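You operate a simulated robot arm through the tools that you are given. There is no shell and no other tool. Be economical: measure what you need, move in short steps, check, and stop when the job is done.

You run a simulated two-armed robot. Do the job below in one go: nothing can be reset, and whatever is moved stays where it is left.

Task
Open the console cupboard door, fetch the yellow core cap from the top of the feed table and set it on the shelf in the console cupboard and shut the door again. Put the film-wrapped sample pack on the sample bench top away on the high sample shelf. Take the label job card and leave it on the free corner of the side table. Take the yellow-banded corner guard on the sample bench top and put it away on the lower shelf of the bagger spares rack. Take the band film roll from the sewing bench top and put it on the white cream-clipped job card. Push the sewing slide plate shut. The order is free. Set down upright: band film roll.

The check looks at the end state, three seconds after you hand in, the way a careful person would. Anything else that was tipped, shoved, dropped, spilled or broken makes it a failure. Lids that push on must go on centred and level and be pressed home; caps that screw on are set level and turned clockwise until they are tight.

Robot
Two 7-joint arms with two-finger parallel grippers on one trunk, on a base that drives. Base frame: it is fixed to the floor where the robot stands at the start and does not move with it; the origin is under the middle of the robot, x ahead of it, y to its left, z up. Readings come in m, rad, newtons and seconds.
The left shoulder is at the start at [0.07, 0.177, 0.82], the right one opposite. With the tool pointing down near the work surface each hand reaches from about 0.1 to 0.68 m from the robot's upright axis, wherever it stands, measured 20 degrees to its own side. Places, roughly: band film roll [6.75, -2.75, 0.75]; console cupboard door [5.2, 0.3, 0.5]; cream-clipped job card [7, -2.75, 0.75]; film-wrapped sample pack [4.5, -2.5, 0.75]; free corner of the side table [8.2, -0.6, 0.8]; high sample shelf [5.9, 0.1, 1.2]; label job card [4.5, -2.25, 0.75]; lower shelf of the bagger spares rack [-0.4, -1.5, 0.5]; sewing slide plate [7.4, -2.9, 0.8]; shelf in the console cupboard [5.4, 0.3, 0.5]; yellow core cap (6x6x4 cm) [2.7, 1, 0.9]; yellow-banded corner guard (7x7x4 cm) [3.9, -2.5, 0.8]. Payload 3.43 kg a hand.
The TCP of each hand is the grasp point between the finger pads, 0.03 m short of the fingertips. In the tool frame z runs along the fingers and y along their closing line. The gripper opens to 0.094 m. The fingers are 0.028 m wide and 0.01 m thick; the gripper's body (0.05 by 0.096 m) begins 0.055 m behind the TCP.
Orientation is that of the tool frame in the base frame, as a unit quaternion [x, y, z, w]. With the fingers straight down and closing along the base's y, the tool's x points along the base's -x, its y along +y and its z along -z.

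Tools
- The arms move only by the tool drive_tool. It takes "left_deltas", "right_deltas" or both (then of equal length, played together; a hand with none holds still); each is a list of rows, each a list of 7 numbers: the shift along the tool's x, y, z in units of 25 mm (1.0 is 25 mm), then the turn, a rotation vector about the tool's x, y, z in units of 8 degrees (1.0 is 8 degrees), then the opening, from 0 (shut) to 1 (fully open). In form: [[x, y, z, wx, wy, wz, claw], ...]. A call has 1 to 8 rows; each row shifts and turns the commanded pose from where the row before left it, along the tool's axes as they then stand. A call with a number of a shift or a turn outside -1 to 1 is refused whole. A row lasts 0.2 s, in which the tool goes at most 0.05 m and 0.15 rad; a call with a longer step from one row to the next is refused whole, and so is a gripper value outside its range. A pose out of reach is approached as far as the arm can. The call stops where the force on the tool passes 40 N (or 10 N more than at its start, if that is more) or the arm is blocked; 0.2 s more then pass. Each finger travels about 0.153 m/s and halts on what it meets, pressing with about 30 N; the grip force reading is that of the motor and also rises with nothing between the fingers. The clock runs only during rows and for 0.2 s after the last one: add rows that do not move to give the fingers time. It gives the time, the measured TCP pose, the force on the tool (base axes), the opening and the grip force at its end, in the units of the frame above (readings bear some noise), with the torque about the TCP (base axes, N m) and any sound that the robot's microphone picked up, and new pictures: "views" is both (left out), scene, wrist or none (wrist: the cameras of the hands that moved).
- Cameras (640 x 400 px; columns grow to the right, rows downward): "scene" is now at [0.1381, 0.0015, 1.1312]; the picture's right is [-0.09, -1.00, 0.00], its down [-0.51, 0.05, -0.86] and it looks along [0.86, -0.08, -0.51] (base axes); focal length 284 px, centre (320, 200). "left" rides on the left gripper at [0.076, -0.014, -0.102] in its tool frame; the picture's right is [0.18, 0.98, 0.00], its down [-0.75, 0.14, -0.64] and it looks along [-0.63, 0.12, 0.77] (tool axes); focal length 243 px, centre (320, 200). "right" rides on the right gripper at [0.076, 0.014, -0.102] in its tool frame; the picture's right is [-0.18, 0.98, 0.00], its down [-0.75, -0.14, -0.64] and it looks along [-0.63, -0.12, 0.77] (tool axes); focal length 243 px, centre (320, 200). There is no depth. A picture from a camera that has moved, and an enlarged one, comes with that camera's place and axes in the base frame and with its lens. The place of the scene camera against the robot may be out by one fixed shift of up to 0.025 m in any direction.
- raise_lower(by): slides the trunk up (or, below 0, down) by that many m; the arms and the scene camera ride with it, the base frame stays. It gives what a move gives, with no picture.
- base_move(legs): drives the robot by 1 to 6 legs, each [ahead, turn to the left] in m and rad, along the robot's own axes; the way and the turn of a leg run together, so that a leg with both is an arc; at most 1.5 m and 3.142 rad a leg. The arms and the cameras ride along, it lands a little off, and it stops where it bumps. It gives what a move gives, and a new picture of the scene camera.
- aim_head(pan, tilt): turns the head with the scene camera to pan (to the left, within 1.501 rad either way) and tilt (down, from -0.506 to 1.204), counted from straight ahead of the robot. It gives what a move gives, and a new picture of the scene camera.
- enlarge(camera, box): a new picture of the part [left, top, right, bottom] of that camera's present view, enlarged. No time passes.
- sign_off(): hands the job in; it is judged then, once.

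Go step by step. Nothing tells you exact positions but the pictures and the camera data: compare them with the known pose of the tool, close in by small moves and look again before you grip or let go. The budget is 196 turns and 260 pictures, counting those below and the enlarged ones. Unless the task says otherwise, let go and move clear before handing in.

The tools are called after "Emit:" as a command line: name --argument value ..., lists and objects as JSON in quotes. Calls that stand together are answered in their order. drive_tool: Moves the arms, as the interface text tells. Its arguments: {"type":"object","properties":{"left_deltas":{"type":"array","items":{"type":"array","items":{"type":"number"}}},"right_deltas":{"type":"array","items":{"type":"array","items":{"type":"number"}}},"views":{"type":"string","enum":["both","scene","wrist","none"]}},"required":[]} The other tools are called the same way: raise_lower (by) slides the trunk up or down; base_move (legs) drives the base; aim_head (pan, tilt) turns the head that bears the scene camera; enlarge (camera, box) takes an enlarged picture of a part of a camera's view; sign_off () hands the job in.

At the start:

```text
time_s: 0.0
left_eef_pos: [0.4253, 0.161, 0.7693]
left_orientation: [0.001, 1.0, -0.001, -0.001]
left_wrist_force: [0.8, 0.7, -0.2]
left_ft_torque: [0.0, 0.03, 0.02]
left_finger_gap: 0.0941
left_grip_force: 0.0
right_eef_pos: [0.5135, -0.2508, 0.8282]
right_orientation: [0.0, 1.0, 0.0, 0.0]
right_wrist_force: [-0.7, 0.7, -0.7]
right_ft_torque: [-0.04, 0.03, 0.01]
right_finger_gap: 0.0939
right_grip_force: 0.0
trunk travel left (down, up): [-0.4, 0.44]
robot x, y, heading: [-0.0024, 0.002, 0.003]
head pan, tilt: [-0.089, 0.536]
```

scene: 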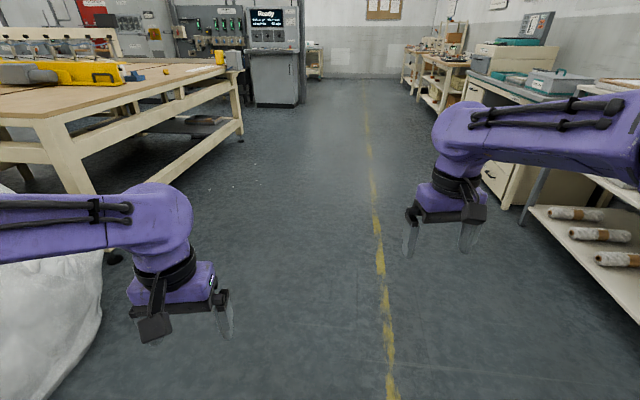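
right: 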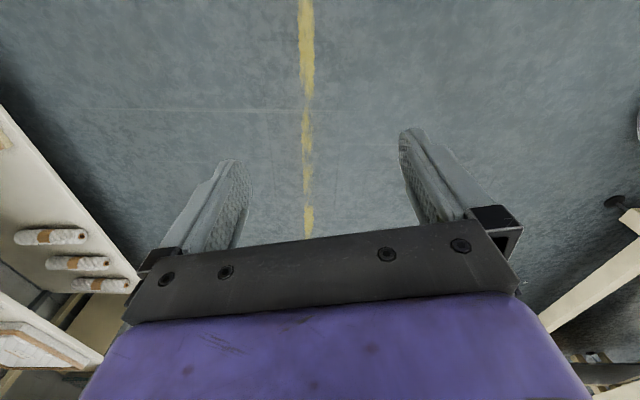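
left: 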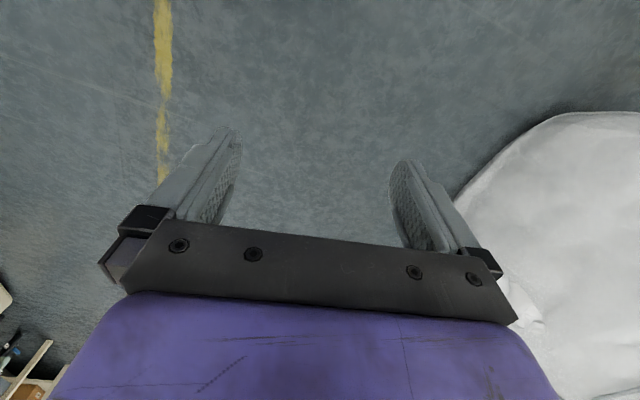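

I see the feed table on the left with a small yellow item that fits the core cap, and the console ahead. I'll drive ahead towards it and look around.

Emit:
base_move --legs '[[1.5, 0]]'

Emit:
aim_head --pan 0.6 --tilt 0.35

```text
time_s: 7.3
left_eef_pos: [1.9018, 0.1969, 0.7688]
left_orientation: [-0.016, 1.0, 0.001, 0.0]
left_wrist_force: [-0.2, 0.1, 0.6]
left_ft_torque: [0.0, -0.01, 0.04]
left_finger_gap: 0.0942
left_grip_force: 0.2
right_eef_pos: [2.0032, -0.2116, 0.8281]
right_orientation: [-0.016, 1.0, 0.0, 0.0]
right_wrist_force: [0.7, -1.0, -0.4]
right_ft_torque: [0.0, 0.01, 0.01]
right_finger_gap: 0.094
right_grip_force: 0.0
trunk travel left (down, up): [-0.4, 0.44]
robot x, y, heading: [1.4867, 0.0241, 0.028]
head pan, tilt: [-0.089, 0.536]
camera scene: at [1.6213, 0.0291, 1.1312], right [-0.06, -1.0, 0.0], down [-0.51, 0.03, -0.86], along [0.86, -0.05, -0.51], focal length 284 px, centre (320, 200)
```

scene: 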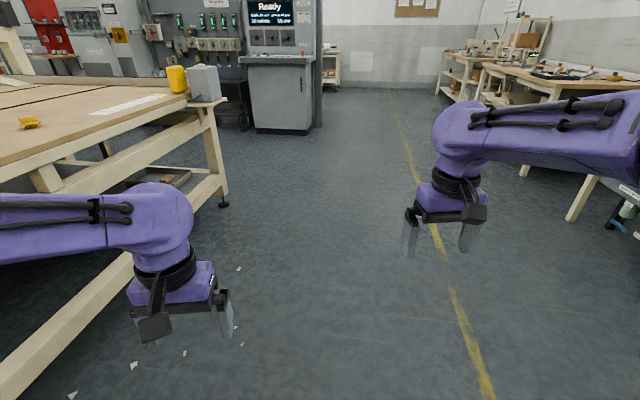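

```text
time_s: 8.4
left_eef_pos: [1.902, 0.1981, 0.7689]
left_orientation: [-0.016, 1.0, 0.001, 0.0]
left_wrist_force: [-0.3, -0.8, -0.7]
left_ft_torque: [-0.01, -0.03, 0.01]
left_finger_gap: 0.0941
left_grip_force: 0.1
right_eef_pos: [2.0035, -0.2106, 0.8276]
right_orientation: [-0.015, 1.0, 0.0, 0.0]
right_wrist_force: [0.2, -0.1, -0.1]
right_ft_torque: [0.01, 0.01, -0.03]
right_finger_gap: 0.0939
right_grip_force: 0.0
trunk travel left (down, up): [-0.4, 0.44]
robot x, y, heading: [1.4801, 0.0236, 0.036]
head pan, tilt: [0.6, 0.351]
camera scene: at [1.6064, 0.0893, 1.1482], right [0.59, -0.81, 0.0], down [-0.28, -0.2, -0.94], along [0.76, 0.55, -0.34], focal length 284 px, centre (320, 200)
```

scene: 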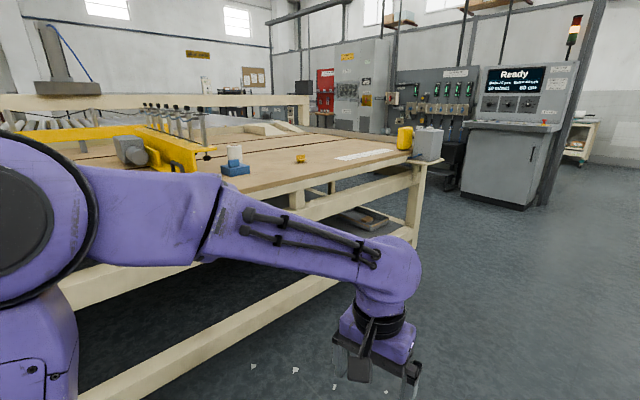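

The yellow cap lies on the feed table near [2.65, 0.95]; enlarging it.

Emit:
enlarge --camera "scene" --box '[200, 120, 440, 270]'

Emit:
enlarge --camera "scene" --box '[440, 50, 640, 220]'

```text
2.67 times, centred on (320, 195) of scene
camera zoom: at [1.6064, 0.0893, 1.1482], right [0.59, -0.81, 0.0], down [-0.28, -0.2, -0.94], along [0.76, 0.55, -0.34], focal length 757 px, centre (320, 213)
```

zoom: 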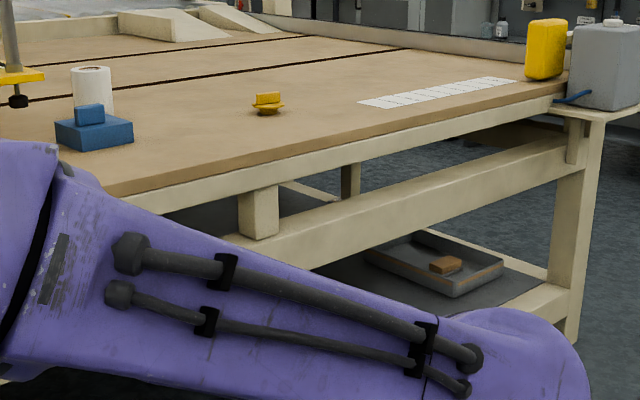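

```text
2.35 times, centred on (540, 135) of scene
camera zoom: at [1.6064, 0.0893, 1.1482], right [0.59, -0.81, 0.0], down [-0.28, -0.2, -0.94], along [0.76, 0.55, -0.34], focal length 668 px, centre (-198, 353)
```

zoom: 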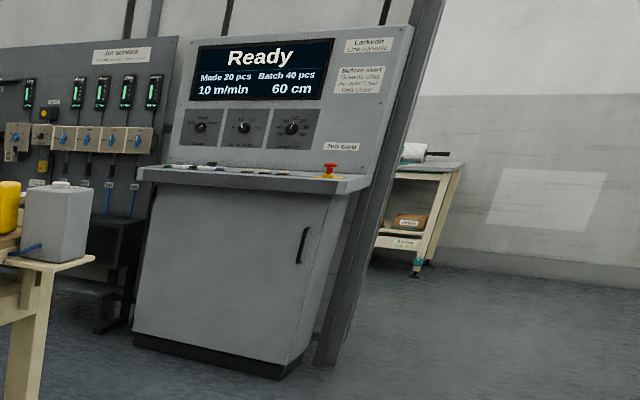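

The cap is a disc with a grip bar on top. I'll raise the trunk so the hands clear the table, then drive to face it with the right hand on its side.

Emit:
raise_lower --by 0.3

Emit:
base_move --legs '[[0.95, -0.02], [0, 1.55]]'

Emit:
aim_head --pan -0.1 --tilt 0.75

```text
time_s: 11.4
left_eef_pos: [1.9035, 0.1963, 1.0685]
left_orientation: [-0.016, 1.0, 0.0, 0.0]
left_wrist_force: [-0.6, 0.3, -0.6]
left_ft_torque: [0.02, -0.07, 0.02]
left_finger_gap: 0.0941
left_grip_force: 0.1
right_eef_pos: [2.004, -0.2119, 1.1281]
right_orientation: [-0.016, 1.0, 0.001, 0.0]
right_wrist_force: [-0.6, 1.0, -0.8]
right_ft_torque: [0.0, -0.02, 0.01]
right_finger_gap: 0.0942
right_grip_force: 0.0
trunk travel left (down, up): [-0.7, 0.14]
robot x, y, heading: [1.4821, 0.0243, 0.033]
head pan, tilt: [0.6, 0.351]
```

```text
time_s: 20.2
left_eef_pos: [2.2901, 0.4649, 1.0698]
left_orientation: [-0.7, 0.715, 0.001, 0.0]
left_wrist_force: [0.1, 0.1, -0.5]
left_ft_torque: [0.01, -0.01, -0.02]
left_finger_gap: 0.0941
left_grip_force: 0.1
right_eef_pos: [2.703, 0.5461, 1.1279]
right_orientation: [-0.7, 0.715, 0.0, 0.0]
right_wrist_force: [0.4, -0.2, 0.2]
right_ft_torque: [0.02, -0.03, -0.03]
right_finger_gap: 0.0938
right_grip_force: 0.0
trunk travel left (down, up): [-0.7, 0.14]
robot x, y, heading: [2.4423, 0.0393, 1.548]
head pan, tilt: [0.6, 0.351]
camera scene: at [2.3899, 0.1748, 1.4483], right [0.84, 0.55, 0.0], down [0.19, -0.29, -0.94], along [-0.51, 0.79, -0.34], focal length 284 px, centre (320, 200)
```

scene: 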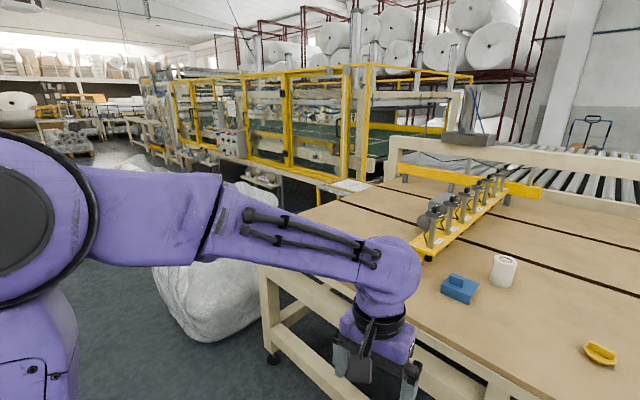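

```text
time_s: 21.3
left_eef_pos: [2.2894, 0.4645, 1.0682]
left_orientation: [-0.7, 0.714, -0.001, 0.0]
left_wrist_force: [-0.3, 0.0, 0.5]
left_ft_torque: [0.03, 0.0, -0.01]
left_finger_gap: 0.094
left_grip_force: 0.1
right_eef_pos: [2.703, 0.5445, 1.127]
right_orientation: [-0.7, 0.714, 0.0, 0.0]
right_wrist_force: [0.4, 0.2, 0.6]
right_ft_torque: [0.01, -0.02, -0.02]
right_finger_gap: 0.0941
right_grip_force: 0.1
trunk travel left (down, up): [-0.7, 0.14]
robot x, y, heading: [2.4422, 0.0395, 1.553]
head pan, tilt: [-0.099, 0.75]
camera scene: at [2.4507, 0.1792, 1.4127], right [0.99, -0.12, 0.0], down [-0.08, -0.68, -0.73], along [0.09, 0.73, -0.68], focal length 284 px, centre (320, 200)
```

scene: 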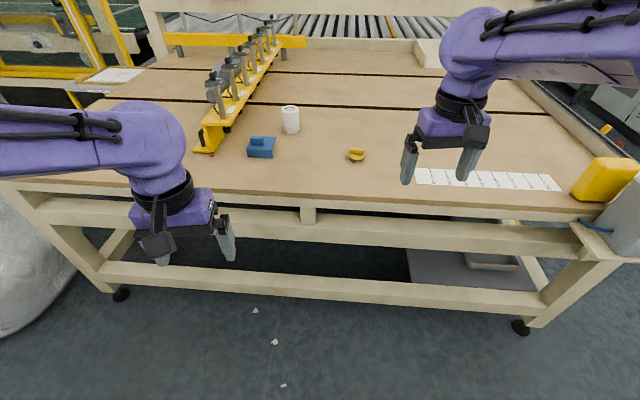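

The cap is at about [2.68, 1.0], table edge at y≈0.82. Driving in 0.36 m and looking with the right wrist camera.

Emit:
base_move --legs '[[0.36, 0]]'

Emit:
drive_tool --right_deltas '[[0, 0, 1, 0, 0, 0, 1], [0, 0, 1, 0, 0, 0, 1], [0, 0, 1, 0, 0, 0, 1], [0, 0, 1, 0, 0, 0, 1]]' --views "wrist"

```text
time_s: 23.6
left_eef_pos: [2.299, 0.8303, 1.0695]
left_orientation: [-0.699, 0.715, -0.001, -0.001]
left_wrist_force: [0.4, -0.3, 0.0]
left_ft_torque: [0.02, 0.0, 0.01]
left_finger_gap: 0.0941
left_grip_force: 0.1
right_eef_pos: [2.7116, 0.9102, 1.1289]
right_orientation: [-0.699, 0.715, 0.0, 0.0]
right_wrist_force: [0.2, -0.2, -0.7]
right_ft_torque: [0.02, 0.03, -0.03]
right_finger_gap: 0.0939
right_grip_force: 0.0
trunk travel left (down, up): [-0.7, 0.14]
robot x, y, heading: [2.4482, 0.4038, 1.548]
head pan, tilt: [-0.099, 0.75]
camera scene: at [2.4589, 0.5447, 1.4127], right [0.99, -0.12, 0.0], down [-0.08, -0.68, -0.73], along [0.09, 0.73, -0.68], focal length 284 px, centre (320, 200)
```

scene: 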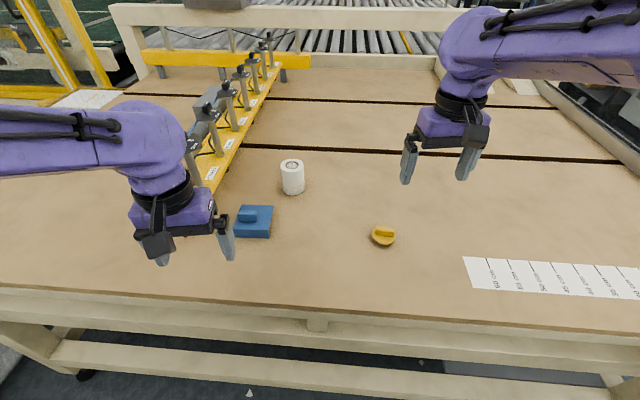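

```text
time_s: 24.6
left_eef_pos: [2.2996, 0.8319, 1.0685]
left_orientation: [-0.699, 0.715, 0.0, 0.0]
left_wrist_force: [0.0, 0.2, -0.4]
left_ft_torque: [0.02, 0.02, -0.02]
left_finger_gap: 0.0937
left_grip_force: 0.1
right_eef_pos: [2.7139, 0.9121, 1.0273]
right_orientation: [-0.699, 0.715, 0.0, -0.001]
right_wrist_force: [-0.1, -0.4, 0.5]
right_ft_torque: [-0.02, 0.03, -0.02]
right_finger_gap: 0.0941
right_grip_force: 0.0
trunk travel left (down, up): [-0.7, 0.14]
robot x, y, heading: [2.4491, 0.4042, 1.551]
head pan, tilt: [-0.099, 0.75]
camera right: at [2.6984, 0.8368, 1.1281], right [-0.98, 0.21, 0.0], down [0.16, 0.75, 0.64], along [0.13, 0.63, -0.77], focal length 243 px, centre (320, 200)
```

right: 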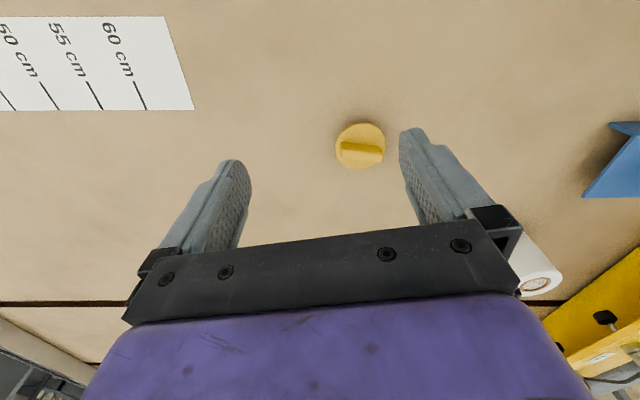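

The wrist view and scene agree: cap centre ≈[2.677, 0.987], with the bar running about 25° off x. I'll move over it and turn the gripper so that it closes across the bar.

Emit:
drive_tool --right_deltas '[[-1, 0.5, 0, 0, 0, 0, 1], [-1, 0.5, 0, 0, 0, 0, 1], [-1, 0.5, 0, 0, 0, 0, 1], [0, 0, 0, 0, 0, -1, 1], [0, 0, 0, 0, 0, -1, 1], [0, 0, 0, 0, 0, -1, 1], [0, 0, 0, 0, 0, -1, 1], [0, 0, 0, 0, 0, -1, 1]]' --views "none"

Emit:
drive_tool --right_deltas '[[0, 0, 1, 0, 0, -1, 1], [0, 0, 1, 0, 0, -1, 1], [0, 0, 1, 0, 0, -1, 1], [0, 0, 0, 0, 0, 0, 1]]' --views "both"

```text
time_s: 26.4
left_eef_pos: [2.2974, 0.8306, 1.0685]
left_orientation: [-0.699, 0.715, 0.001, 0.0]
left_wrist_force: [-0.1, 0.1, -0.1]
left_ft_torque: [0.02, -0.04, -0.01]
left_finger_gap: 0.0939
left_grip_force: 0.1
right_eef_pos: [2.6752, 0.987, 1.0278]
right_orientation: [0.902, -0.432, 0.001, 0.0]
right_wrist_force: [0.1, 0.0, -0.7]
right_ft_torque: [-0.01, 0.0, 0.01]
right_finger_gap: 0.0942
right_grip_force: 0.1
trunk travel left (down, up): [-0.7, 0.14]
robot x, y, heading: [2.4491, 0.405, 1.547]
head pan, tilt: [-0.099, 0.75]
```

```text
time_s: 27.4
left_eef_pos: [2.2985, 0.8317, 1.069]
left_orientation: [-0.699, 0.715, 0.001, 0.0]
left_wrist_force: [0.6, -0.5, 0.6]
left_ft_torque: [0.0, 0.03, -0.01]
left_finger_gap: 0.094
left_grip_force: 0.1
right_eef_pos: [2.6749, 0.9875, 0.9535]
right_orientation: [0.972, -0.235, 0.0, 0.0]
right_wrist_force: [0.5, 1.0, 1.0]
right_ft_torque: [0.0, 0.01, 0.0]
right_finger_gap: 0.0941
right_grip_force: 0.1
trunk travel left (down, up): [-0.7, 0.14]
robot x, y, heading: [2.449, 0.4002, 1.551]
head pan, tilt: [-0.099, 0.75]
camera scene: at [2.4589, 0.5452, 1.4126], right [0.99, -0.12, 0.0], down [-0.08, -0.68, -0.73], along [0.09, 0.73, -0.68], focal length 284 px, centre (320, 200)
camera right: at [2.7375, 0.9391, 1.0561], right [-0.61, -0.79, 0.0], down [-0.61, 0.47, 0.64], along [-0.51, 0.39, -0.77], focal length 243 px, centre (320, 200)
```

scene: 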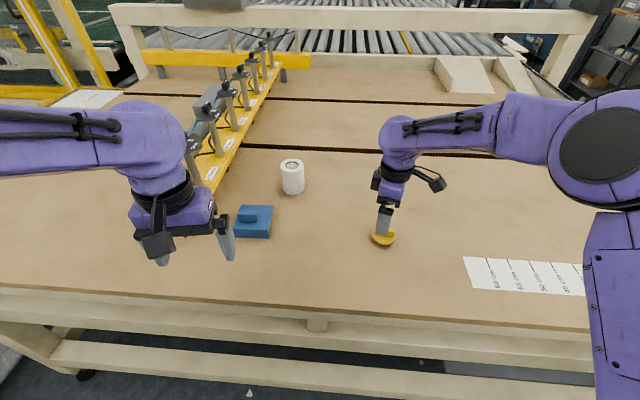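
right: 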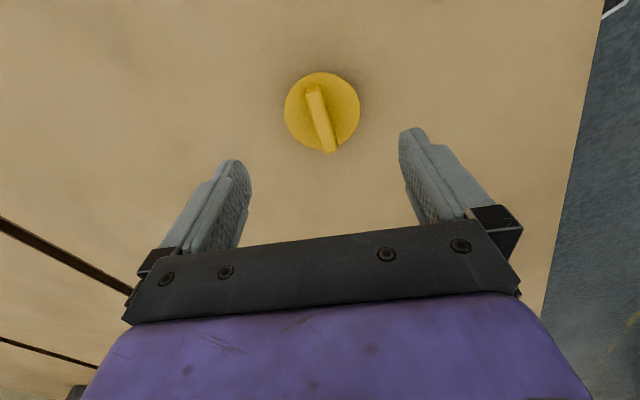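

The bar is aligned with the fingers and centred. Descending most of the way, then checking.

Emit:
drive_tool --right_deltas '[[0, 0, 1, 0, 0, 0, 1], [0, 0, 1, 0, 0, 0, 1], [0, 0, 0.8, 0, 0, 0, 1], [0, 0, 0, 0, 0, 0, 1]]' --views "wrist"

Emit:
enlarge --camera "scene" --box '[320, 160, 460, 260]'

```text
time_s: 28.4
left_eef_pos: [2.2985, 0.8316, 1.0687]
left_orientation: [-0.699, 0.715, 0.0, 0.0]
left_wrist_force: [0.4, 0.1, -0.7]
left_ft_torque: [-0.05, -0.01, 0.02]
left_finger_gap: 0.0938
left_grip_force: 0.3
right_eef_pos: [2.6775, 0.9884, 0.8826]
right_orientation: [0.972, -0.236, -0.001, 0.0]
right_wrist_force: [0.5, -0.2, -0.1]
right_ft_torque: [-0.01, -0.03, 0.02]
right_finger_gap: 0.094
right_grip_force: 0.1
trunk travel left (down, up): [-0.7, 0.14]
robot x, y, heading: [2.4515, 0.4036, 1.549]
head pan, tilt: [-0.099, 0.75]
camera right: at [2.7375, 0.9405, 0.9851], right [-0.61, -0.79, 0.0], down [-0.61, 0.47, 0.64], along [-0.51, 0.39, -0.77], focal length 243 px, centre (320, 200)
```

right: 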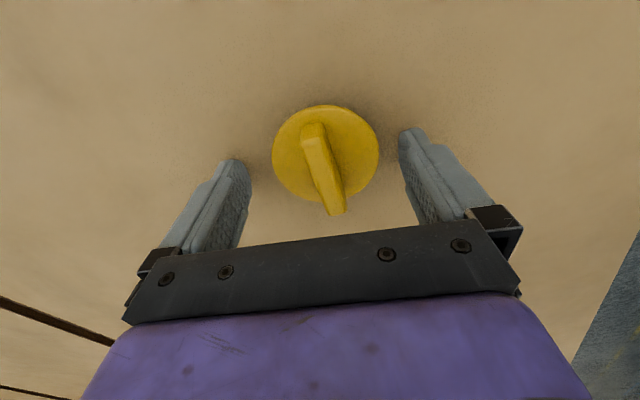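

```text
4.00 times, centred on (390, 210) of scene
camera zoom: at [2.4589, 0.5452, 1.4126], right [0.99, -0.12, 0.0], down [-0.08, -0.68, -0.73], along [0.09, 0.73, -0.68], focal length 1136 px, centre (40, 160)
```

zoom: 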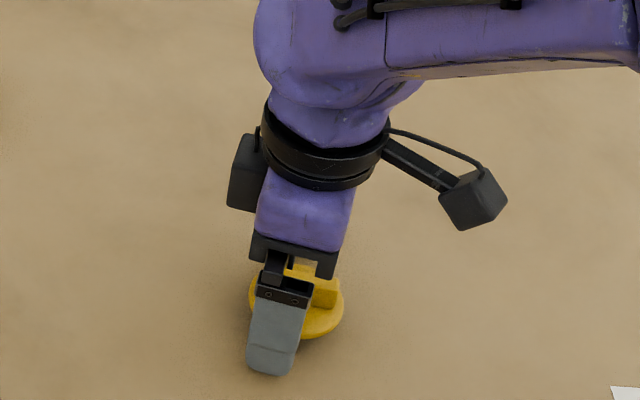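

By the disc's apparent size the flange top is at z≈0.863, so the fingertips should sit just above it. I'll raise slightly, nudge and close on the bar.

Emit:
drive_tool --right_deltas '[[0.28, 0.12, -0.5, 0, 0, 0, 1], [0, 0, 0, 0, 0, 0, 0.5], [0, 0, 0, 0, 0, 0, 0], [0, 0, 0, 0, 0, 0, 0], [0, 0, 0, 0, 0, 0, 0]]' --views "wrist"

Emit:
enlarge --camera "scene" --box '[320, 160, 460, 260]'

```text
time_s: 29.6
left_eef_pos: [2.2976, 0.8302, 1.0685]
left_orientation: [-0.699, 0.715, -0.001, 0.0]
left_wrist_force: [-0.3, -1.4, -0.5]
left_ft_torque: [0.0, 0.01, 0.04]
left_finger_gap: 0.0942
left_grip_force: 0.1
right_eef_pos: [2.6811, 0.9825, 0.8953]
right_orientation: [0.972, -0.235, 0.0, 0.0]
right_wrist_force: [-0.3, 0.1, 1.1]
right_ft_torque: [0.01, 0.0, -0.04]
right_finger_gap: 0.0562
right_grip_force: 29.9
trunk travel left (down, up): [-0.7, 0.14]
robot x, y, heading: [2.4444, 0.4051, 1.547]
head pan, tilt: [-0.099, 0.75]
camera right: at [2.7418, 0.9346, 0.998], right [-0.61, -0.79, 0.0], down [-0.6, 0.47, 0.64], along [-0.51, 0.39, -0.77], focal length 243 px, centre (320, 200)
```

right: 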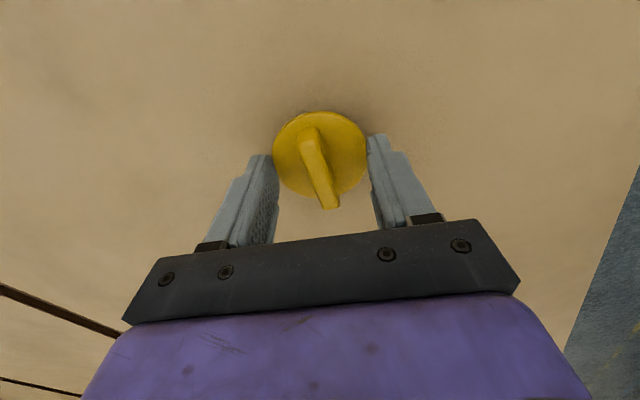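

```text
4.00 times, centred on (390, 210) of scene
camera zoom: at [2.4589, 0.5456, 1.4126], right [0.99, -0.12, 0.0], down [-0.08, -0.68, -0.73], along [0.09, 0.73, -0.68], focal length 1136 px, centre (40, 160)
```

zoom: 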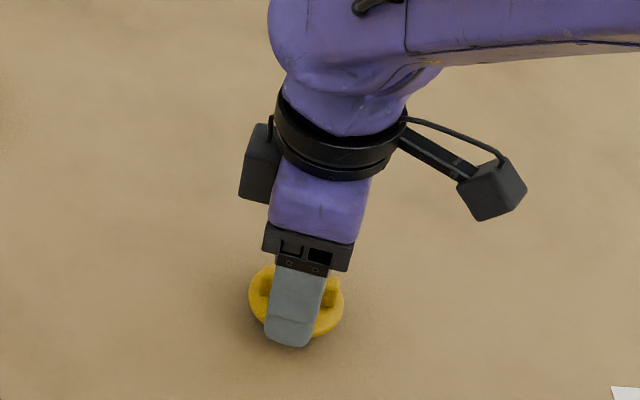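

The fingers closed on the flange rim (0.056 m), which holds it. I'll lift a little, turn it back by 64° so the bar points ahead, and set it down to regrip tilted.

Emit:
drive_tool --right_deltas '[[0, 0, -0.8, 0, 0, 0, 0], [0, 0, 0, 0, 0, 1, 0], [0, 0, 0, 0, 0, 1, 0], [0, 0, 0, 0, 0, 1, 0], [0, 0, 0, 0, 0, 1, 0], [0, 0, 0, 0, 0, 1, 0], [0, 0, 0, 0, 0, 1, 0], [0, 0, 0, 0, 0, 1, 0]]' --views "wrist"

```text
time_s: 31.4
left_eef_pos: [2.2979, 0.8306, 1.0691]
left_orientation: [-0.699, 0.715, 0.0, 0.001]
left_wrist_force: [-1.2, -0.5, 0.3]
left_ft_torque: [-0.02, -0.02, 0.03]
left_finger_gap: 0.094
left_grip_force: 0.1
right_eef_pos: [2.6825, 0.9816, 0.9154]
right_orientation: [0.746, -0.666, 0.0, 0.0]
right_wrist_force: [-0.2, -0.4, -0.6]
right_ft_torque: [0.02, 0.03, -0.01]
right_finger_gap: 0.056
right_grip_force: 29.5
trunk travel left (down, up): [-0.7, 0.14]
robot x, y, heading: [2.4474, 0.4027, 1.551]
head pan, tilt: [-0.099, 0.75]
camera right: at [2.6767, 0.9039, 1.018], right [-1.0, 0.07, 0.0], down [0.05, 0.76, 0.64], along [0.05, 0.64, -0.77], focal length 243 px, centre (320, 200)
```

right: 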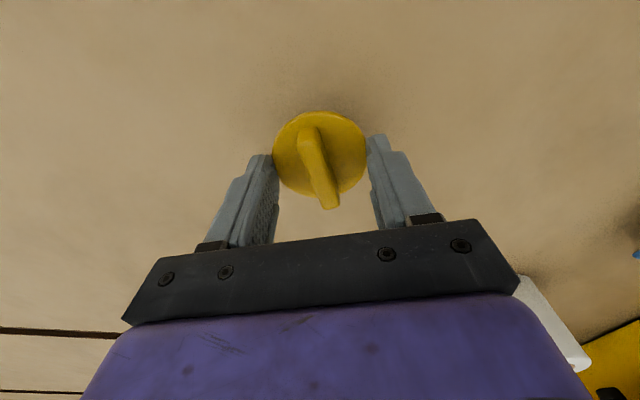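

Setting it down and releasing, then lifting and tilting the tool 40°.

Emit:
drive_tool --right_deltas '[[0, 0, 0.4, 0, 0, 0, 0], [0, 0, 0.4, 0, 0, 0, 0], [0, 0, 0, 0, 0, 0, 0.4], [0, 0, 0, 0, 0, 0, 1], [0, 0, 0, 0, 0, 0, 1]]' --views "none"

Emit:
drive_tool --right_deltas '[[0, 0, -1, 0, 0, 0, 1], [0, 0, -1, 0, 0, 0, 1], [0, 0, 0, 0, -1, 0, 1], [0, 0, 0, 0, -1, 0, 1], [0, 0, 0, 0, -1, 0, 1], [0, 0, 0, 0, -1, 0, 1], [0, 0, 0, 0, -1, 0, 1], [0, 0, 0, 0, 0, 0, 1]]' --views "both"

```text
time_s: 32.6
left_eef_pos: [2.2984, 0.8307, 1.0697]
left_orientation: [-0.699, 0.715, 0.0, 0.001]
left_wrist_force: [0.6, -0.4, 0.1]
left_ft_torque: [-0.02, 0.04, -0.01]
left_finger_gap: 0.094
left_grip_force: 0.1
right_eef_pos: [2.6824, 0.9825, 0.8951]
right_orientation: [0.747, -0.665, -0.001, 0.0]
right_wrist_force: [0.9, -0.1, -0.1]
right_ft_torque: [0.03, 0.01, -0.01]
right_finger_gap: 0.0937
right_grip_force: 0.2
trunk travel left (down, up): [-0.7, 0.14]
robot x, y, heading: [2.4485, 0.4033, 1.546]
head pan, tilt: [-0.099, 0.75]
```

```text
time_s: 34.4
left_eef_pos: [2.298, 0.8314, 1.0685]
left_orientation: [-0.699, 0.715, 0.0, 0.0]
left_wrist_force: [0.0, 0.5, 0.8]
left_ft_torque: [0.03, 0.01, -0.02]
left_finger_gap: 0.0939
left_grip_force: 0.0
right_eef_pos: [2.6795, 0.9831, 0.946]
right_orientation: [0.703, -0.624, -0.256, -0.227]
right_wrist_force: [0.8, 0.2, -0.4]
right_ft_torque: [-0.01, -0.04, 0.0]
right_finger_gap: 0.094
right_grip_force: 0.1
trunk travel left (down, up): [-0.7, 0.14]
robot x, y, heading: [2.4506, 0.4024, 1.548]
head pan, tilt: [-0.099, 0.75]
camera scene: at [2.4587, 0.5456, 1.4126], right [0.99, -0.12, 0.0], down [-0.08, -0.68, -0.73], along [0.09, 0.73, -0.68], focal length 284 px, centre (320, 200)
camera right: at [2.6809, 0.8562, 0.9747], right [-0.99, 0.02, 0.12], down [0.12, 0.18, 0.98], along [0.0, 0.98, -0.18], focal length 243 px, centre (320, 200)
```

scene: 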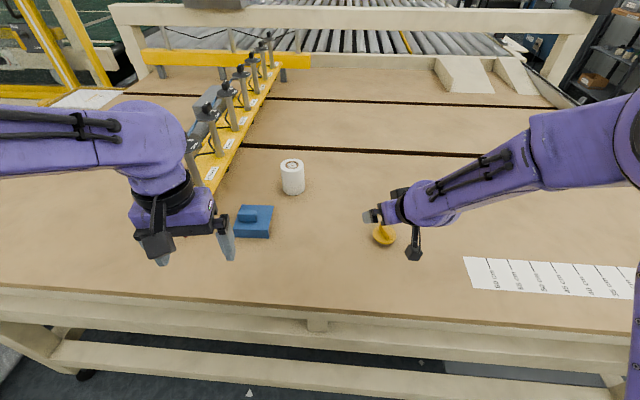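
right: 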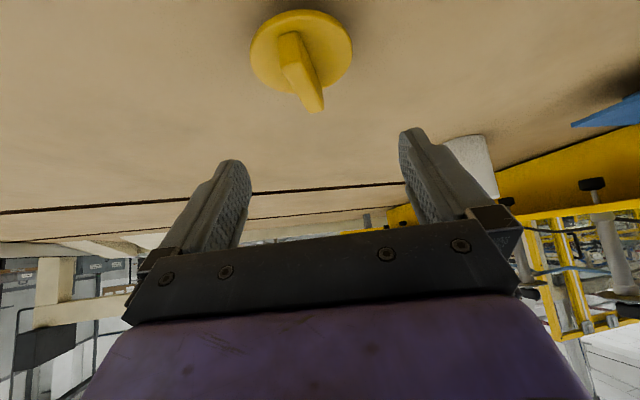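

Flange is at z≈0.872 and the bar is in line with the tool. Moving down along the tilt so that fingertips straddle the bar just above the flange.

Emit:
drive_tool --right_deltas '[[0.85, 0, 0.28, 0, 0, 0, 1], [0.8, 0, 0.28, 0, 0, 0, 1], [0, 0, 0, 0, 0, 0, 0.7], [0, 0, 0, 0, 0, 0, 0.7]]' --views "wrist"

Emit:
enlarge --camera "scene" --box '[320, 180, 460, 280]'

```text
time_s: 35.4
left_eef_pos: [2.2984, 0.8308, 1.0684]
left_orientation: [-0.699, 0.715, 0.0, 0.001]
left_wrist_force: [0.0, -0.4, -0.2]
left_ft_torque: [0.02, 0.0, 0.02]
left_finger_gap: 0.094
left_grip_force: 0.0
right_eef_pos: [2.6833, 0.9594, 0.9071]
right_orientation: [0.702, -0.624, -0.255, -0.227]
right_wrist_force: [0.9, 0.6, -0.8]
right_ft_torque: [0.03, 0.01, -0.03]
right_finger_gap: 0.0657
right_grip_force: 0.0
trunk travel left (down, up): [-0.7, 0.14]
robot x, y, heading: [2.4507, 0.407, 1.546]
head pan, tilt: [-0.099, 0.75]
camera right: at [2.6842, 0.8337, 0.9364], right [-0.99, 0.02, 0.12], down [0.12, 0.18, 0.98], along [0.0, 0.98, -0.18], focal length 243 px, centre (320, 200)
```

right: 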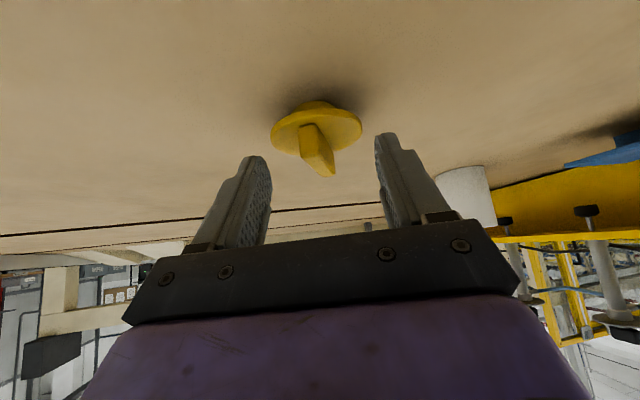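

```text
4.00 times, centred on (390, 230) of scene
camera zoom: at [2.459, 0.5454, 1.4126], right [0.99, -0.12, 0.0], down [-0.08, -0.68, -0.73], along [0.09, 0.73, -0.68], focal length 1136 px, centre (40, 80)
```

zoom: 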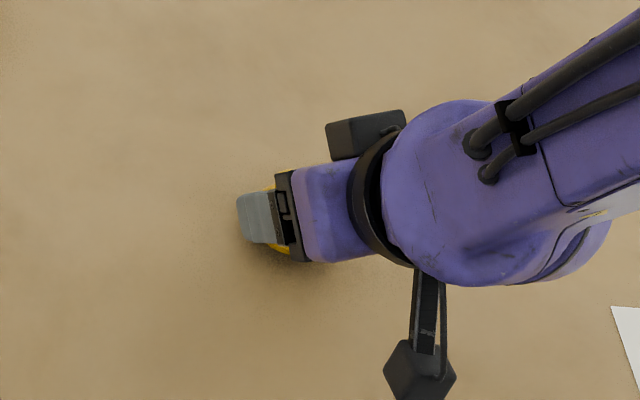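

Fingertips are just above the flange with the bar between them. Closing.

Emit:
drive_tool --right_deltas '[[0, 0, 0, 0, 0, 0, 0.3], [0, 0, 0, 0, 0, 0, 0], [0, 0, 0, 0, 0, 0, 0], [0, 0, 0, 0, 0, 0, 0]]' --views "wrist"

```text
time_s: 36.4
left_eef_pos: [2.298, 0.832, 1.0691]
left_orientation: [-0.698, 0.716, 0.0, 0.0]
left_wrist_force: [0.2, -0.4, 0.5]
left_ft_torque: [0.0, -0.01, 0.01]
left_finger_gap: 0.0944
left_grip_force: 0.1
right_eef_pos: [2.6842, 0.9598, 0.9057]
right_orientation: [0.702, -0.625, -0.255, -0.227]
right_wrist_force: [-0.1, 0.1, 0.3]
right_ft_torque: [0.01, 0.02, -0.02]
right_finger_gap: 0.0107
right_grip_force: 30.2
trunk travel left (down, up): [-0.7, 0.14]
robot x, y, heading: [2.45, 0.4049, 1.545]
head pan, tilt: [-0.099, 0.75]
camera right: at [2.6842, 0.8337, 0.9365], right [-0.99, 0.03, 0.12], down [0.12, 0.18, 0.98], along [0.0, 0.98, -0.18], focal length 243 px, centre (320, 200)
```

right: 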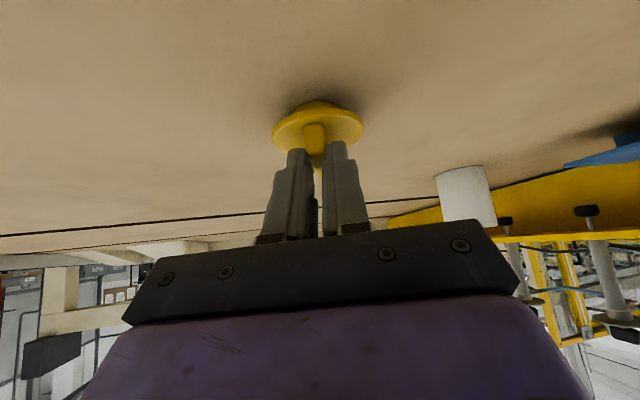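

The bar is held (gap 0.0107). Lifting straight up.

Emit:
drive_tool --right_deltas '[[-0.643, 0, -0.766, 0, 0, 0, 0], [-0.643, 0, -0.766, 0, 0, 0, 0], [-0.643, 0, -0.766, 0, 0, 0, 0], [-0.643, 0, -0.766, 0, 0, 0, 0], [-0.643, 0, -0.766, 0, 0, 0, 0], [-0.643, 0, -0.766, 0, 0, 0, 0]]' --views "wrist"

Emit:
base_move --legs '[[-0.42, 0]]'

```text
time_s: 37.8
left_eef_pos: [2.2976, 0.8301, 1.0677]
left_orientation: [-0.699, 0.715, -0.001, 0.001]
left_wrist_force: [0.0, 0.7, 0.2]
left_ft_torque: [0.01, 0.02, 0.03]
left_finger_gap: 0.0939
left_grip_force: 0.0
right_eef_pos: [2.6852, 0.9578, 1.0576]
right_orientation: [0.702, -0.625, -0.255, -0.228]
right_wrist_force: [1.0, -0.1, 0.1]
right_ft_torque: [-0.03, -0.02, 0.0]
right_finger_gap: 0.0107
right_grip_force: 30.6
trunk travel left (down, up): [-0.7, 0.14]
robot x, y, heading: [2.4462, 0.4065, 1.55]
head pan, tilt: [-0.099, 0.75]
camera right: at [2.6859, 0.8326, 1.086], right [-0.99, 0.03, 0.12], down [0.12, 0.18, 0.98], along [0.0, 0.98, -0.18], focal length 243 px, centre (320, 200)
```

right: 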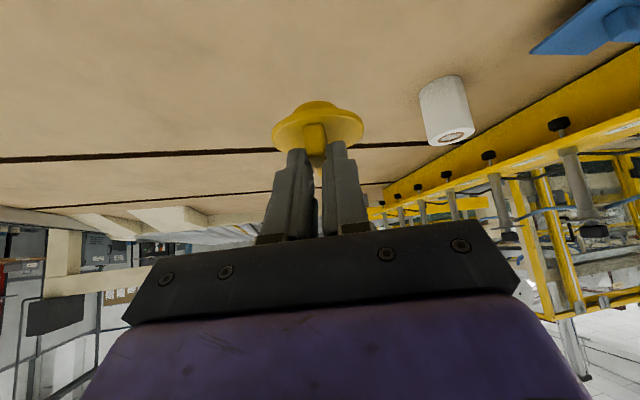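

```text
time_s: 40.4
left_eef_pos: [2.2889, 0.418, 1.068]
left_orientation: [-0.699, 0.715, 0.0, 0.0]
left_wrist_force: [-0.3, -0.7, -0.5]
left_ft_torque: [-0.01, -0.01, 0.03]
left_finger_gap: 0.094
left_grip_force: 0.1
right_eef_pos: [2.6775, 0.5436, 1.0559]
right_orientation: [0.701, -0.625, -0.256, -0.227]
right_wrist_force: [-0.1, 0.9, -1.1]
right_ft_torque: [0.01, 0.01, 0.0]
right_finger_gap: 0.0104
right_grip_force: 29.8
trunk travel left (down, up): [-0.7, 0.14]
robot x, y, heading: [2.4409, -0.0131, 1.546]
head pan, tilt: [-0.099, 0.75]
camera scene: at [2.4495, 0.1314, 1.4125], right [0.99, -0.12, 0.0], down [-0.08, -0.68, -0.73], along [0.09, 0.73, -0.68], focal length 284 px, centre (320, 200)
```

scene: 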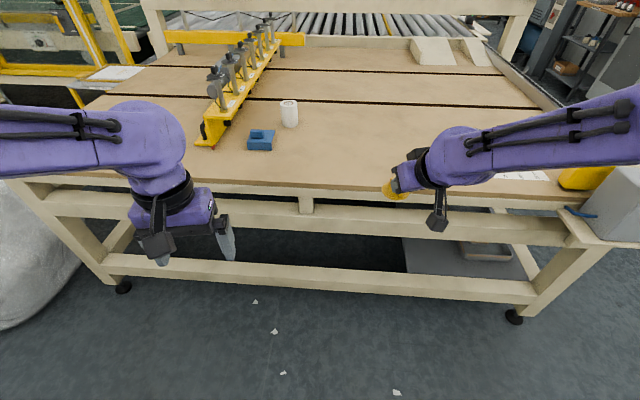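

Now turning to face the console and driving closer.

Emit:
base_move --legs '[[0, -1.546], [1.5, 0.1]]'

Emit:
aim_head --pan 0.1 --tilt 0.5

```text
time_s: 51.6
left_eef_pos: [4.3573, 0.1598, 1.0682]
left_orientation: [-0.014, 1.0, -0.001, 0.0]
left_wrist_force: [0.1, 0.1, 0.4]
left_ft_torque: [-0.02, -0.01, 0.01]
left_finger_gap: 0.094
left_grip_force: 0.1
right_eef_pos: [4.5048, -0.22, 1.0562]
right_orientation: [-0.078, 0.936, 0.029, 0.341]
right_wrist_force: [1.0, 0.3, 0.7]
right_ft_torque: [0.01, 0.01, -0.02]
right_finger_gap: 0.0101
right_grip_force: 29.8
trunk travel left (down, up): [-0.7, 0.14]
robot x, y, heading: [3.9365, -0.0099, 0.023]
head pan, tilt: [-0.099, 0.75]
camera scene: at [4.0691, -0.0075, 1.4126], right [-0.07, -1.0, 0.0], down [-0.68, 0.05, -0.73], along [0.73, -0.05, -0.68], focal length 284 px, centre (320, 200)
```

scene: 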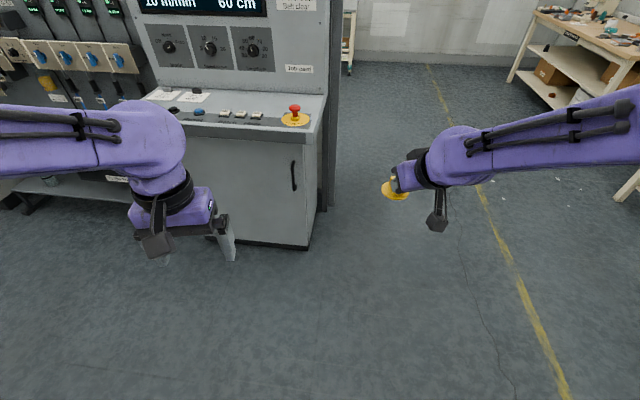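

```text
time_s: 52.4
left_eef_pos: [4.3586, 0.16, 1.0693]
left_orientation: [-0.014, 1.0, 0.0, 0.0]
left_wrist_force: [-0.9, 0.3, -1.0]
left_ft_torque: [0.02, 0.0, 0.0]
left_finger_gap: 0.0942
left_grip_force: 0.0
right_eef_pos: [4.5045, -0.2203, 1.0561]
right_orientation: [-0.079, 0.936, 0.028, 0.341]
right_wrist_force: [-0.5, 0.0, 0.2]
right_ft_torque: [0.0, 0.0, 0.0]
right_finger_gap: 0.0103
right_grip_force: 30.0
trunk travel left (down, up): [-0.7, 0.14]
robot x, y, heading: [3.9348, -0.013, 0.029]
head pan, tilt: [0.099, 0.499]
camera scene: at [4.0768, 0.0099, 1.4345], right [0.13, -0.99, 0.0], down [-0.48, -0.06, -0.88], along [0.87, 0.11, -0.48], focal length 284 px, centre (320, 200)
```

scene: 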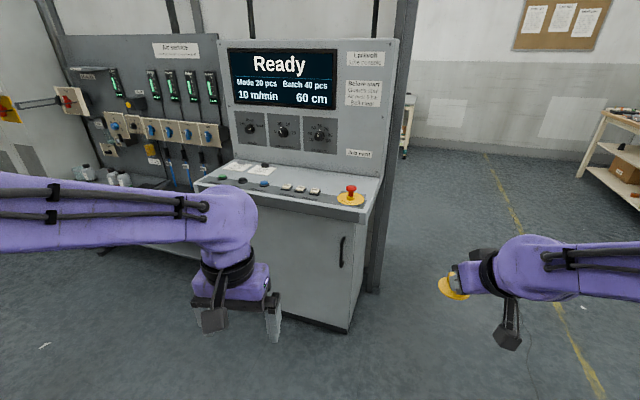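

I see the console door with a vertical bar handle at right (≈[5.15, 0.04, 0.57]). Zooming in for geometry.

Emit:
enlarge --camera "scene" --box '[180, 160, 420, 340]'

Emit:
raise_lower --by -0.3

Emit:
aim_head --pan 0.1 --tilt 0.45

```text
2.22 times, centred on (300, 250) of scene
camera zoom: at [4.0768, 0.0099, 1.4345], right [0.13, -0.99, 0.0], down [-0.48, -0.06, -0.88], along [0.87, 0.11, -0.48], focal length 631 px, centre (364, 89)
```

zoom: 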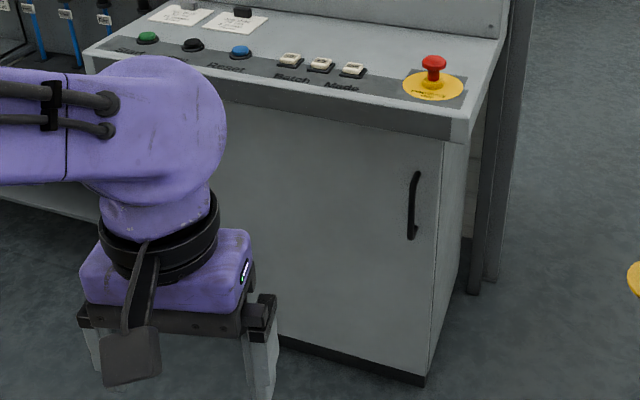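

```text
time_s: 55.4
left_eef_pos: [4.358, 0.1594, 0.7685]
left_orientation: [-0.014, 1.0, 0.0, 0.0]
left_wrist_force: [-0.9, 0.1, 0.7]
left_ft_torque: [0.02, -0.02, 0.03]
left_finger_gap: 0.0941
left_grip_force: 0.0
right_eef_pos: [4.5035, -0.2207, 0.7566]
right_orientation: [-0.079, 0.936, 0.029, 0.341]
right_wrist_force: [-0.4, 0.4, -0.7]
right_ft_torque: [0.01, -0.01, 0.01]
right_finger_gap: 0.0105
right_grip_force: 29.9
trunk travel left (down, up): [-0.4, 0.44]
robot x, y, heading: [3.9375, -0.0138, 0.031]
head pan, tilt: [0.099, 0.499]
```

```text
time_s: 56.0
left_eef_pos: [4.3575, 0.1594, 0.7686]
left_orientation: [-0.014, 1.0, 0.0, 0.001]
left_wrist_force: [-0.2, -0.3, 0.0]
left_ft_torque: [-0.01, 0.04, 0.01]
left_finger_gap: 0.0939
left_grip_force: 0.0
right_eef_pos: [4.505, -0.2199, 0.7563]
right_orientation: [-0.078, 0.937, 0.028, 0.341]
right_wrist_force: [0.5, 0.3, -0.2]
right_ft_torque: [0.02, 0.02, 0.02]
right_finger_gap: 0.0106
right_grip_force: 29.8
trunk travel left (down, up): [-0.4, 0.44]
robot x, y, heading: [3.9394, -0.0143, 0.03]
head pan, tilt: [0.099, 0.45]
camera scene: at [4.0777, 0.0101, 1.139], right [0.13, -0.99, 0.0], down [-0.43, -0.06, -0.9], along [0.89, 0.11, -0.44], focal length 284 px, centre (320, 200)
```

scene: 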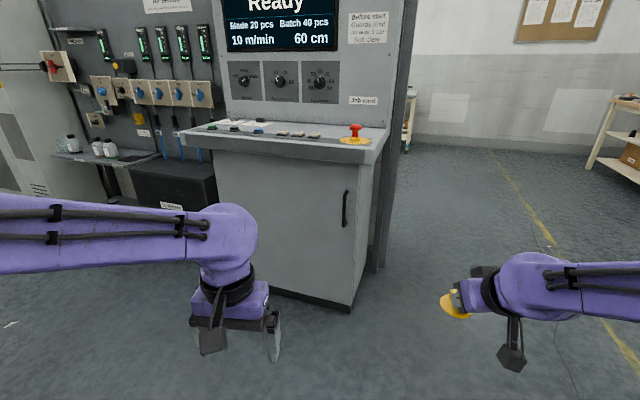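

From two heights I place the handle at ≈[5.105, 0.037, 0.60], console front rotated ~16° (normal toward [-0.96, 0.27]). I'll drive in facing that way, standing right of the door's swing.

Emit:
base_move --legs '[[0, 0.15], [0.46, -0.455]]'

Emit:
raise_lower --by -0.15

Emit:
drive_tool --left_deltas '[[-0.5, 0, 0, 0, -1, 0, 1], [-0.5, 0, 0, 0, -1, 0, 1], [-0.5, 0, 0, 0, -1, 0, 1], [-0.5, 0, 0.2, 0, -1, 0, 1], [-0.4, 0, 0.4, 0, -1, 0, 1], [-0.3, 0, 0.4, 0, -1, 0, 1]]' --views "none"

Emit:
drive_tool --left_deltas '[[-0.2, 0, 0.4, 0, -1, 0, 1], [-0.1, 0, 0.4, 0, -1, 0, 1], [0, 0, 0.4, 0, -1, 0, 1], [0, 0, 0, 0, -1, 0, 1], [0, 0, 0, 0, -1, 0, 1], [0, 0, 0, 0, 0, 0, 1]]' --views "both"

```text
time_s: 59.5
left_eef_pos: [4.8599, 0.0101, 0.7684]
left_orientation: [0.134, 0.991, 0.0, 0.0]
left_wrist_force: [0.3, -0.8, 0.1]
left_ft_torque: [0.02, 0.02, 0.0]
left_finger_gap: 0.0941
left_grip_force: 0.0
right_eef_pos: [4.8886, -0.397, 0.7563]
right_orientation: [0.059, 0.938, -0.022, 0.342]
right_wrist_force: [0.4, 0.6, 0.3]
right_ft_torque: [0.01, 0.02, -0.02]
right_finger_gap: 0.0103
right_grip_force: 29.7
trunk travel left (down, up): [-0.4, 0.44]
robot x, y, heading: [4.406, -0.033, -0.265]
head pan, tilt: [0.099, 0.45]
camera scene: at [4.5453, -0.0517, 1.139], right [-0.16, -0.99, 0.0], down [-0.43, 0.07, -0.9], along [0.89, -0.15, -0.44], focal length 284 px, centre (320, 200)
```

scene: 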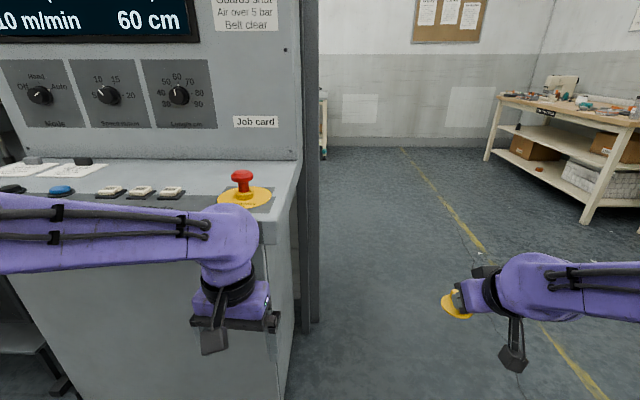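

```text
time_s: 61.2
left_eef_pos: [4.8596, 0.0101, 0.6198]
left_orientation: [0.133, 0.991, 0.0, 0.0]
left_wrist_force: [-0.9, -0.6, 0.0]
left_ft_torque: [0.01, -0.06, -0.02]
left_finger_gap: 0.094
left_grip_force: 0.2
right_eef_pos: [4.8887, -0.3962, 0.6063]
right_orientation: [0.06, 0.938, -0.022, 0.342]
right_wrist_force: [-0.3, 0.7, 0.3]
right_ft_torque: [0.0, 0.02, 0.03]
right_finger_gap: 0.0105
right_grip_force: 30.1
trunk travel left (down, up): [-0.25, 0.59]
robot x, y, heading: [4.4085, -0.0305, -0.27]
head pan, tilt: [0.099, 0.45]
```

```text
time_s: 62.6
left_eef_pos: [4.9325, -0.0107, 0.6184]
left_orientation: [0.122, 0.906, -0.055, 0.402]
left_wrist_force: [0.3, -0.2, -0.3]
left_ft_torque: [-0.01, 0.01, 0.0]
left_finger_gap: 0.094
left_grip_force: 0.0
right_eef_pos: [4.8883, -0.3955, 0.6059]
right_orientation: [0.06, 0.938, -0.022, 0.341]
right_wrist_force: [-0.3, -0.1, -0.5]
right_ft_torque: [0.01, -0.01, -0.02]
right_finger_gap: 0.0105
right_grip_force: 30.1
trunk travel left (down, up): [-0.25, 0.59]
robot x, y, heading: [4.4088, -0.0323, -0.266]
head pan, tilt: [0.099, 0.45]
```

```text
time_s: 64.0
left_eef_pos: [4.9615, -0.017, 0.6082]
left_orientation: [0.094, 0.713, -0.091, 0.689]
left_wrist_force: [0.0, -0.2, 0.3]
left_ft_torque: [-0.01, -0.01, 0.0]
left_finger_gap: 0.0942
left_grip_force: 0.2
right_eef_pos: [4.8884, -0.3967, 0.6061]
right_orientation: [0.06, 0.938, -0.022, 0.34]
right_wrist_force: [0.1, 0.2, 0.7]
right_ft_torque: [0.02, -0.02, -0.02]
right_finger_gap: 0.0106
right_grip_force: 29.2
trunk travel left (down, up): [-0.25, 0.59]
robot x, y, heading: [4.4086, -0.0362, -0.267]
head pan, tilt: [0.099, 0.45]
camera scene: at [4.5449, -0.0513, 0.989], right [-0.16, -0.99, 0.0], down [-0.43, 0.07, -0.9], along [0.89, -0.15, -0.44], focal length 284 px, centre (320, 200)
camera left: at [4.856, -0.0027, 0.5351], right [0.25, 0.95, -0.18], down [-0.56, 0.3, 0.77], along [0.79, -0.09, 0.6], focal length 243 px, centre (320, 200)
```

scene: 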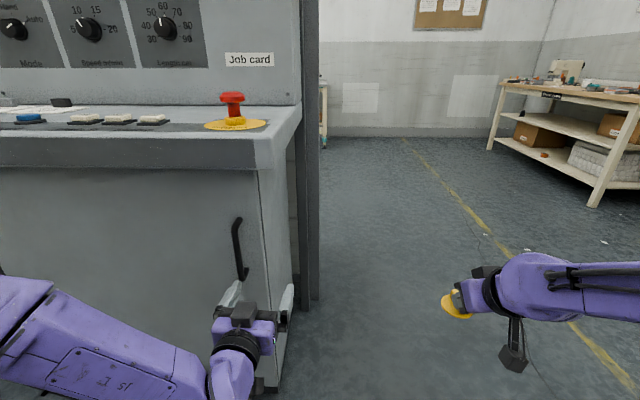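
left: 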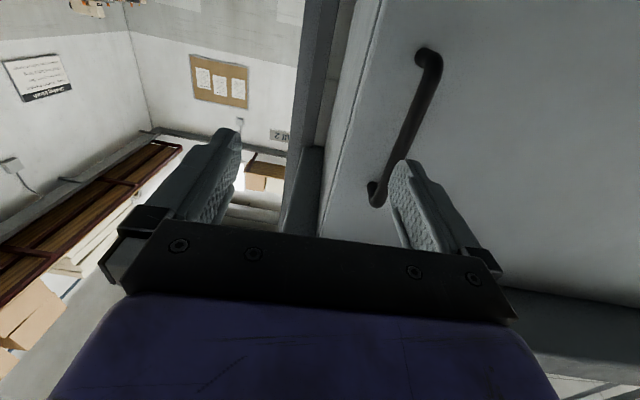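

Handle is ≈8.6 cm to the left and 12.5 cm ahead of the left tool, tool height matches its middle. Shifting sideways and partly ahead, then looking.

Emit:
drive_tool --left_deltas '[[0, 1, 0, 0, 0, 0, 1], [0, 1, 0, 0, 0, 0, 1], [0, 1, 0, 0, 0, 0, 1], [0, 0.45, 0, 0, 0, 0, 1], [0, 0, 1, 0, 0, 0, 1], [0, 0, 1, 0, 0, 0, 1]]' --views "both"

```text
time_s: 65.4
left_eef_pos: [5.0311, 0.0524, 0.6037]
left_orientation: [0.096, 0.713, -0.092, 0.688]
left_wrist_force: [-0.2, 1.1, 0.4]
left_ft_torque: [0.01, 0.01, 0.03]
left_finger_gap: 0.0939
left_grip_force: 0.0
right_eef_pos: [4.8894, -0.3954, 0.6067]
right_orientation: [0.06, 0.938, -0.021, 0.342]
right_wrist_force: [-0.2, 0.7, 0.0]
right_ft_torque: [0.01, -0.03, -0.04]
right_finger_gap: 0.0103
right_grip_force: 30.5
trunk travel left (down, up): [-0.25, 0.59]
robot x, y, heading: [4.4077, -0.0316, -0.261]
head pan, tilt: [0.099, 0.45]
camera scene: at [4.545, -0.0514, 0.989], right [-0.16, -0.99, 0.0], down [-0.43, 0.07, -0.9], along [0.89, -0.15, -0.44], focal length 284 px, centre (320, 200)
camera left: at [4.9261, 0.066, 0.5322], right [0.25, 0.95, -0.18], down [-0.56, 0.3, 0.78], along [0.79, -0.09, 0.6], focal length 243 px, centre (320, 200)
```

scene: 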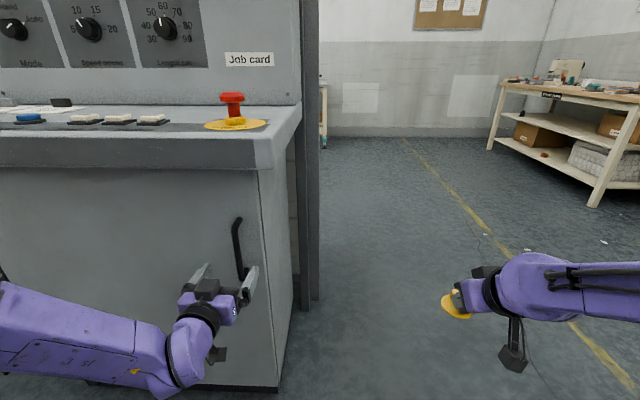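
left: 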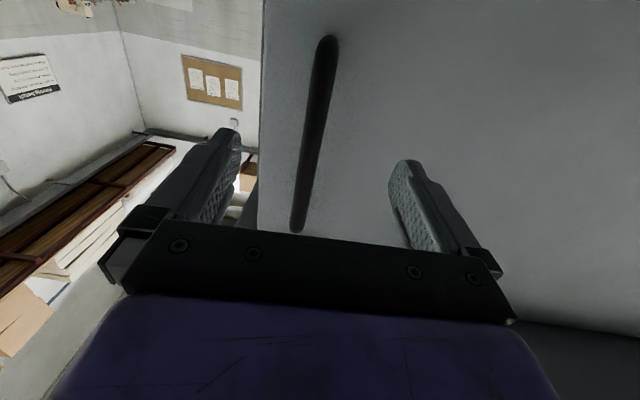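

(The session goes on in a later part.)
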